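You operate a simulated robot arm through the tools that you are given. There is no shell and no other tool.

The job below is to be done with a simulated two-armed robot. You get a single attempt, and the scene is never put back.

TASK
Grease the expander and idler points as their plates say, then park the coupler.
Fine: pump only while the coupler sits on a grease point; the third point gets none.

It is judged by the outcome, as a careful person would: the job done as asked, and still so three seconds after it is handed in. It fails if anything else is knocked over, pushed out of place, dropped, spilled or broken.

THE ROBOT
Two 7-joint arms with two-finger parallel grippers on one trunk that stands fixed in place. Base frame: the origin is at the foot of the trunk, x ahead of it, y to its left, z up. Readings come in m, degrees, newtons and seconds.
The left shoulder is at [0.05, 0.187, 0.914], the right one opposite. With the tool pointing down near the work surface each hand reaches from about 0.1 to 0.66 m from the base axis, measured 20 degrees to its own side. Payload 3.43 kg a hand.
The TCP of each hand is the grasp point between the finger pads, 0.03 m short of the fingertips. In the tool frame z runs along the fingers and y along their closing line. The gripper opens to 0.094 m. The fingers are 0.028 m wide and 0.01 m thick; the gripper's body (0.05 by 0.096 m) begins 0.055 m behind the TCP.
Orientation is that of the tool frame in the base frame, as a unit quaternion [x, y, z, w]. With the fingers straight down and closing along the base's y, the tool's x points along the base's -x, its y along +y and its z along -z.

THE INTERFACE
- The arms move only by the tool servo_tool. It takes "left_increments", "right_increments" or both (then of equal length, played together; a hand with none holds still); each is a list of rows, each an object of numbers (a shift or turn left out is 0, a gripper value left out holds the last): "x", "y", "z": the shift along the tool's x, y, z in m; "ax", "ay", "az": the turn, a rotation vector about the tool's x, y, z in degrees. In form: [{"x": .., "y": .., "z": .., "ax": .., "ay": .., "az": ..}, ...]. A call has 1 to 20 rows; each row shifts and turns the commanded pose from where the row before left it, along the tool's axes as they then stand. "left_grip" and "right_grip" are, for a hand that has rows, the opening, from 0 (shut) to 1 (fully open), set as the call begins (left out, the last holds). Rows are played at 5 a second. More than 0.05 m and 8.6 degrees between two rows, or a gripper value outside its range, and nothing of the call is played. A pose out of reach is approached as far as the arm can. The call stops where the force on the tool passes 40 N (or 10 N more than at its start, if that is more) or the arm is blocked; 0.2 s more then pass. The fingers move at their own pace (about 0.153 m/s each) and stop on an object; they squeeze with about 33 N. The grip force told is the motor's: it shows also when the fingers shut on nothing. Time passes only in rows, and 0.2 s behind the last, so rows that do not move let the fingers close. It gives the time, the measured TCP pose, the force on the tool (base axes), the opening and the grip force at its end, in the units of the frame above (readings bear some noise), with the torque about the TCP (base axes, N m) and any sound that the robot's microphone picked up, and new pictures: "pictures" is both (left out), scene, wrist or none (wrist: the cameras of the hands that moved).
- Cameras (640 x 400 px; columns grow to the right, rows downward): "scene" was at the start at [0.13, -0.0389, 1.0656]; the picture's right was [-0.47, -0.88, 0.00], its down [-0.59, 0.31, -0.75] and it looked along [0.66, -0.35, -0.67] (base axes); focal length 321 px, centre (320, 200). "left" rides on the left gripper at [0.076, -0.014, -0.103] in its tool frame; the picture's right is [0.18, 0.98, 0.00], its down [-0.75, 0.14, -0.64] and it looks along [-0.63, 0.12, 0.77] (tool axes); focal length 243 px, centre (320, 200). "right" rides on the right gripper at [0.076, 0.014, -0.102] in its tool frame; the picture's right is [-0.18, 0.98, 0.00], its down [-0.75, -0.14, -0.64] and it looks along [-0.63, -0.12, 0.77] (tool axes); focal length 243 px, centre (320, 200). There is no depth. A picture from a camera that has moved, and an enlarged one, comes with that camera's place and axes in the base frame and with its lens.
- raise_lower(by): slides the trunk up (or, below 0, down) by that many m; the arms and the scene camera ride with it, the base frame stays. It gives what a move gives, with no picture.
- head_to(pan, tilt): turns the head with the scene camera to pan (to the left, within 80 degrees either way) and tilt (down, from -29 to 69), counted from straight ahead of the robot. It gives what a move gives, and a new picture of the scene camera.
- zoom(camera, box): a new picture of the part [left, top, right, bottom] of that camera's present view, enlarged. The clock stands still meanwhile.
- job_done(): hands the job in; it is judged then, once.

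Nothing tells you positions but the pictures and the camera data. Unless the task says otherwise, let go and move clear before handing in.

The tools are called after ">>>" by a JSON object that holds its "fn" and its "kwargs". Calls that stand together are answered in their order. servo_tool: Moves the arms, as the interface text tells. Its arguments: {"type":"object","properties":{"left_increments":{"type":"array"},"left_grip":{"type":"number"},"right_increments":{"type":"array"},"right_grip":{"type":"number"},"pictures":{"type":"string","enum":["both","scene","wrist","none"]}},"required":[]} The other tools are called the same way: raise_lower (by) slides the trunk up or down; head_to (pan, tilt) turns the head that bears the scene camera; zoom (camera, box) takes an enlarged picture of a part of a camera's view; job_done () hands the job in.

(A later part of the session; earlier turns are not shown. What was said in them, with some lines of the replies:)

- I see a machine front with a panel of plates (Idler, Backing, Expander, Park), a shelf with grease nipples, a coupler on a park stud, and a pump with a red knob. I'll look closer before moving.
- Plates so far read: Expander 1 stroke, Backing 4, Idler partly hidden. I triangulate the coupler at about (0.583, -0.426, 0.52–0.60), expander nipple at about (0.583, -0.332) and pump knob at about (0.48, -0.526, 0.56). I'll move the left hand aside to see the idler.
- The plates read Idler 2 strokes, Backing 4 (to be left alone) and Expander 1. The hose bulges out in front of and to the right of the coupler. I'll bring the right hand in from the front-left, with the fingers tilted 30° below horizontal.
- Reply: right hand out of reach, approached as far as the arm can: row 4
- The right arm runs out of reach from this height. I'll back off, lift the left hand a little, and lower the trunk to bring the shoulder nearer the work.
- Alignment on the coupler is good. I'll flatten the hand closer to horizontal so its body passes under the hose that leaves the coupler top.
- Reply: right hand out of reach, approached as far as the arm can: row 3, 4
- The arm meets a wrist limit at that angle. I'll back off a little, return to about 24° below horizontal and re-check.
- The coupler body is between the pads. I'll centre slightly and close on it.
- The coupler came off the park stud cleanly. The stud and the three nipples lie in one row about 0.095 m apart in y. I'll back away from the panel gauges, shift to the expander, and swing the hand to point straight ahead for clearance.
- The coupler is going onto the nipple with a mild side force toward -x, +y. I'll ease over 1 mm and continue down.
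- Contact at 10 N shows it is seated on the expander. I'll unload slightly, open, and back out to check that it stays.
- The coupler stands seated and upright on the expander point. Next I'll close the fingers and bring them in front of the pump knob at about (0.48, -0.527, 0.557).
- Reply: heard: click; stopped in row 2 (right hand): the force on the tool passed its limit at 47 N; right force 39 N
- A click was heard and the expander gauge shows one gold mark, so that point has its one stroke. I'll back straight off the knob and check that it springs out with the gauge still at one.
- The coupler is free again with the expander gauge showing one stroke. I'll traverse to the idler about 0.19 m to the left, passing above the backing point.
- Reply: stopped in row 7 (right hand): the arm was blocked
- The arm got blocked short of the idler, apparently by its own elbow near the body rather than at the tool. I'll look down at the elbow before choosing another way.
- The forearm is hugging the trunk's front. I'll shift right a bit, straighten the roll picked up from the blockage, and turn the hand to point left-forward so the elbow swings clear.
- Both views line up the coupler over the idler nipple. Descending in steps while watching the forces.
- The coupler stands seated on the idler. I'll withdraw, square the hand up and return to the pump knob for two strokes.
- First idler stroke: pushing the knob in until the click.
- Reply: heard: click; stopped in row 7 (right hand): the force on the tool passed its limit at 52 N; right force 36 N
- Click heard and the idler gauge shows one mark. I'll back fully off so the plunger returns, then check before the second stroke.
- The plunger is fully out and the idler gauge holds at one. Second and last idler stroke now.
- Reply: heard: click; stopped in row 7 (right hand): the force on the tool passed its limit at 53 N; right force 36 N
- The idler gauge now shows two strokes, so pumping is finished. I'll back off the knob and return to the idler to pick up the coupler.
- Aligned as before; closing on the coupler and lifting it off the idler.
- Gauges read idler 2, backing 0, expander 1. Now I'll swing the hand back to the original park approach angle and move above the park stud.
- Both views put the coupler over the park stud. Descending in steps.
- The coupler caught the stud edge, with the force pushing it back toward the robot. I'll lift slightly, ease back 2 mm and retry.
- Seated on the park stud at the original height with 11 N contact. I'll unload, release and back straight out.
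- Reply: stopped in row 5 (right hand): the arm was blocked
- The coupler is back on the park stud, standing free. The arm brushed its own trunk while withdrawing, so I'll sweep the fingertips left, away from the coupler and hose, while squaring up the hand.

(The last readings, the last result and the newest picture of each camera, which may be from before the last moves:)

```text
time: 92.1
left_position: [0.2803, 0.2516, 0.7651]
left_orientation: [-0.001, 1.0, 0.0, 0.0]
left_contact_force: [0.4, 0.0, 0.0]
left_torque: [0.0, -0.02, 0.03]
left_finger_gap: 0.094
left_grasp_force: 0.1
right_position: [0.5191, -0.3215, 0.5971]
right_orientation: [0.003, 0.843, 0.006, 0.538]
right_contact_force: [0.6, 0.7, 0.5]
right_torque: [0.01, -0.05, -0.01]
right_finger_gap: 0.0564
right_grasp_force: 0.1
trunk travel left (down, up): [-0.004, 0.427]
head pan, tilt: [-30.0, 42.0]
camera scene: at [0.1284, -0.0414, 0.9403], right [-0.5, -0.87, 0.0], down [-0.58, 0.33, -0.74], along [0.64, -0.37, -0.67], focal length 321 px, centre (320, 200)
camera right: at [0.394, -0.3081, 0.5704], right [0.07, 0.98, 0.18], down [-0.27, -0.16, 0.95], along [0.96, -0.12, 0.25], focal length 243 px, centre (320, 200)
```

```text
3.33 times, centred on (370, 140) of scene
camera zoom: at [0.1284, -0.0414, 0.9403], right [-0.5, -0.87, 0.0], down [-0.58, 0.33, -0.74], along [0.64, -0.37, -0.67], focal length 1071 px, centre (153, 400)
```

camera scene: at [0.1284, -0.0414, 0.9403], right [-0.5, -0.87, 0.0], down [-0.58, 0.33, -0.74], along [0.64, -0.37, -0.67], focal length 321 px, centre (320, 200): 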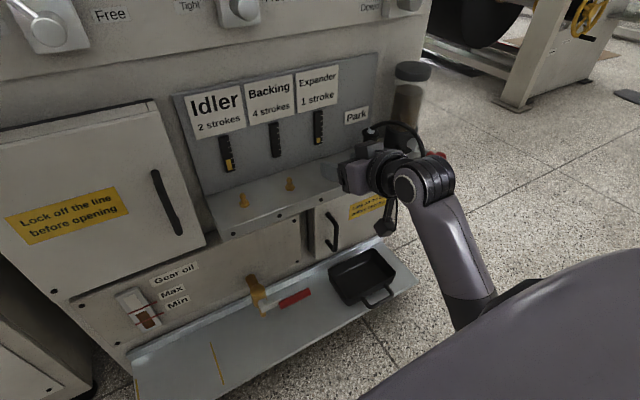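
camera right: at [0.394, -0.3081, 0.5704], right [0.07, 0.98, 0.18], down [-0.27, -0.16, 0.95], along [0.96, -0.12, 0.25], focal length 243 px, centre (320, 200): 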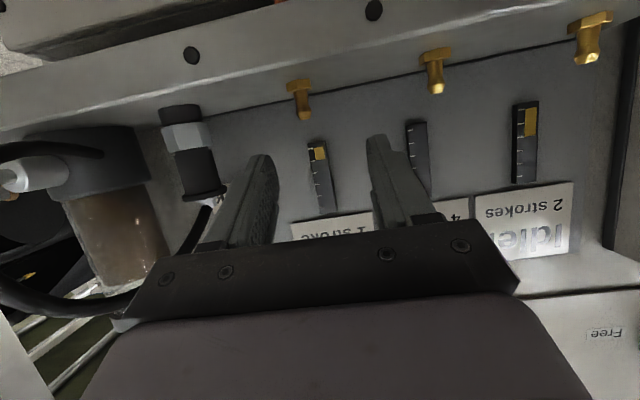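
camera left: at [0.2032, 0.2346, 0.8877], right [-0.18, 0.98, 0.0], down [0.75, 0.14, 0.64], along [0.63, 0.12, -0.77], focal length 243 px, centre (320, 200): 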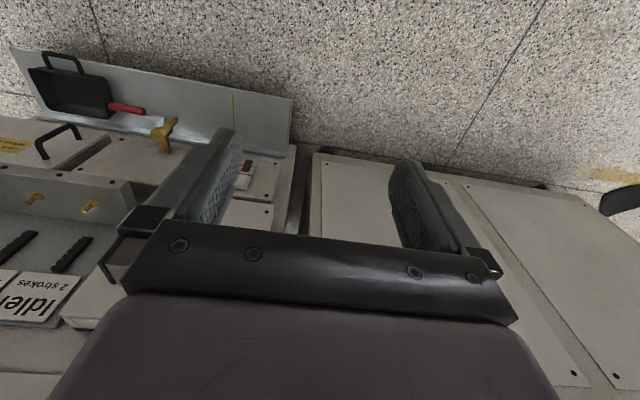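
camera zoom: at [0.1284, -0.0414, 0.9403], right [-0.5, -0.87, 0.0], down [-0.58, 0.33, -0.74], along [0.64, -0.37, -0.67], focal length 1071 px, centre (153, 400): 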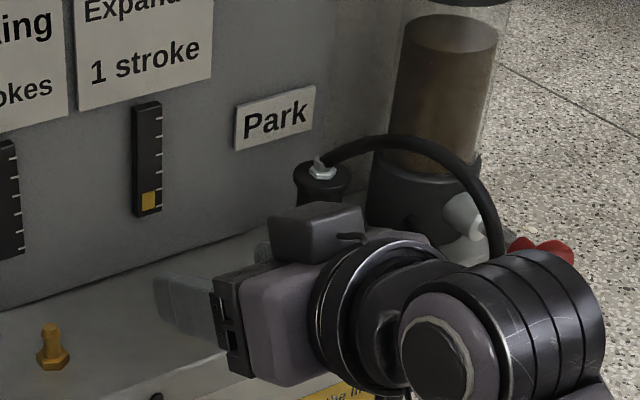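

>>> {"fn": "servo_tool", "kwargs": {"right_increments": [{"x": 0.0104, "z": -0.0227}, {"x": 0.0104, "z": -0.0227}, {"x": 0.0104, "z": -0.0227}, {"x": 0.0104, "z": -0.0227}, {}]}}

>>> {"fn": "zoom", "kwargs": {"camera": "scene", "box": [290, 80, 450, 200]}}

>>> {"fn": "zoom", "kwargs": {"camera": "right", "box": [100, 20, 420, 220]}}

>>> {"fn": "zoom", "kwargs": {"camera": "scene", "box": [180, 60, 360, 220]}}

```text
time: 93.3
left_position: [0.2808, 0.2503, 0.7646]
left_orientation: [0.0, 1.0, 0.0, 0.0]
left_contact_force: [0.0, 0.2, -0.1]
left_torque: [-0.06, -0.01, 0.0]
left_finger_gap: 0.0939
left_grasp_force: 0.0
right_position: [0.4189, -0.3212, 0.5978]
right_orientation: [0.004, 0.843, 0.006, 0.538]
right_contact_force: [-0.3, 0.2, 0.2]
right_torque: [0.01, 0.01, 0.03]
right_finger_gap: 0.0563
right_grasp_force: 0.1
trunk travel left (down, up): [-0.004, 0.427]
head pan, tilt: [-30.0, 42.0]
camera scene: at [0.1284, -0.0414, 0.9403], right [-0.5, -0.87, 0.0], down [-0.58, 0.33, -0.74], along [0.64, -0.37, -0.67], focal length 321 px, centre (320, 200)
camera right: at [0.2931, -0.308, 0.5708], right [0.08, 0.98, 0.18], down [-0.26, -0.16, 0.95], along [0.96, -0.12, 0.25], focal length 243 px, centre (320, 200)
```

scene: 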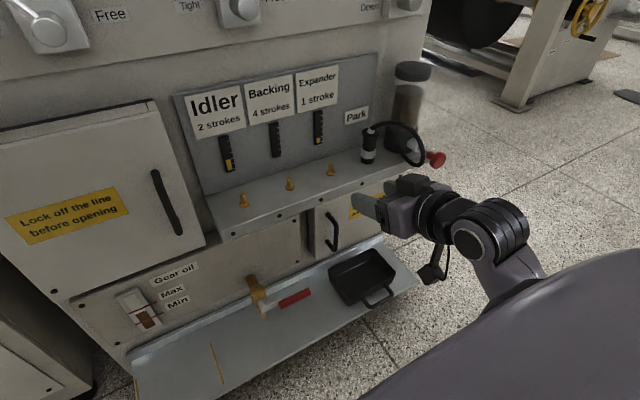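
right: 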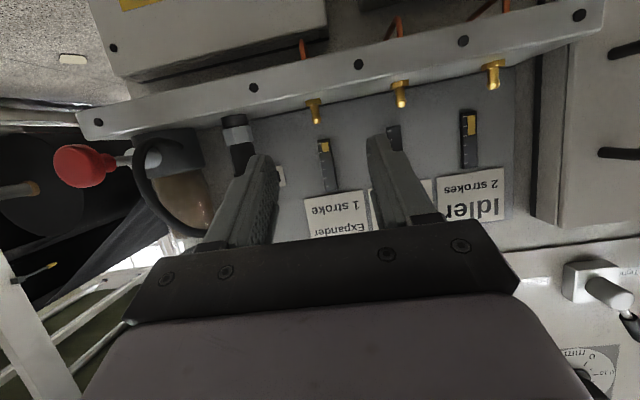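

```text
3.33 times, centred on (370, 140) of scene
camera zoom: at [0.1284, -0.0414, 0.9403], right [-0.5, -0.87, 0.0], down [-0.58, 0.33, -0.74], along [0.64, -0.37, -0.67], focal length 1071 px, centre (153, 400)
```

zoom: 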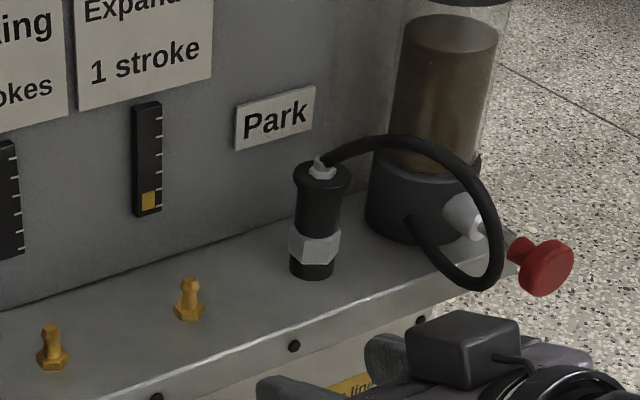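

```text
2.00 times, centred on (260, 120) of right
camera zoom: at [0.2931, -0.308, 0.5708], right [0.08, 0.98, 0.18], down [-0.26, -0.16, 0.95], along [0.96, -0.12, 0.25], focal length 485 px, centre (440, 360)
```

zoom: 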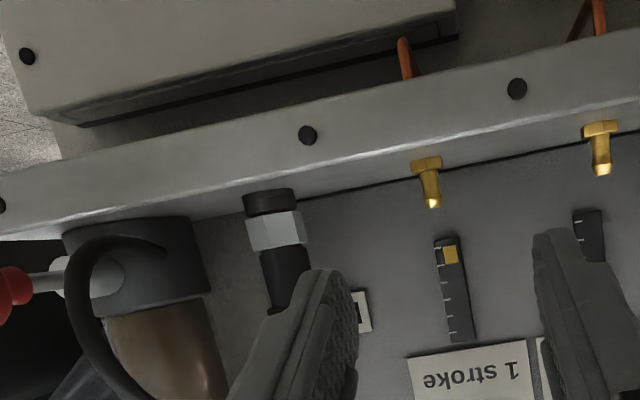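

```text
2.50 times, centred on (270, 140) of scene
camera zoom: at [0.1284, -0.0414, 0.9403], right [-0.5, -0.87, 0.0], down [-0.58, 0.33, -0.74], along [0.64, -0.37, -0.67], focal length 803 px, centre (445, 350)
```

zoom: 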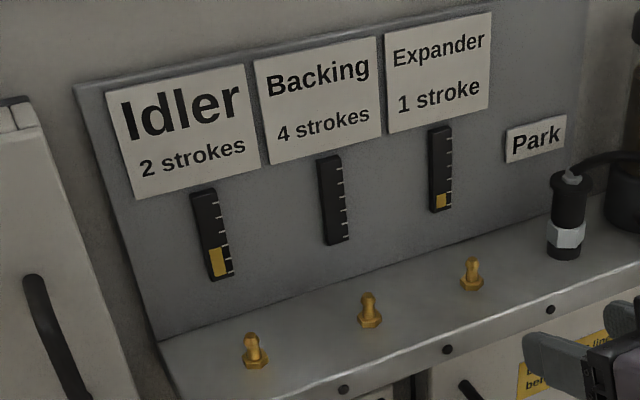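

The gauges read idler 2, backing 0 and expander 1. The coupler is parked upright on its stud, the knob is fully out, and both hands are clear, so I'm handing in.

>>> {"fn": "job_done", "kwargs": {}}

```text
The job is handed in.
```

The job is done and handed in. The last pictures showed this:

- **Expander:** it got one stroke, as its plate says.
- **Idler:** it got two strokes, as its plate says.
- **Backing:** it got no grease.
- **Pumping:** the three pump clicks came only while the coupler was seated on a grease point. I let the plunger return fully after each stroke.
- **Coupler:** it is back on its park stud, upright and fully seated, with the hand let go and moved clear.

The right arm was blocked twice, by what looked like its own trunk: once on the way to the idler and once backing away from the parked coupler. No force registered at the hand either time. The coupler caught the edge of the park stud on the first try, so I lifted it, eased back 2 mm and seated it. I saw nothing knocked over or pushed out of place.
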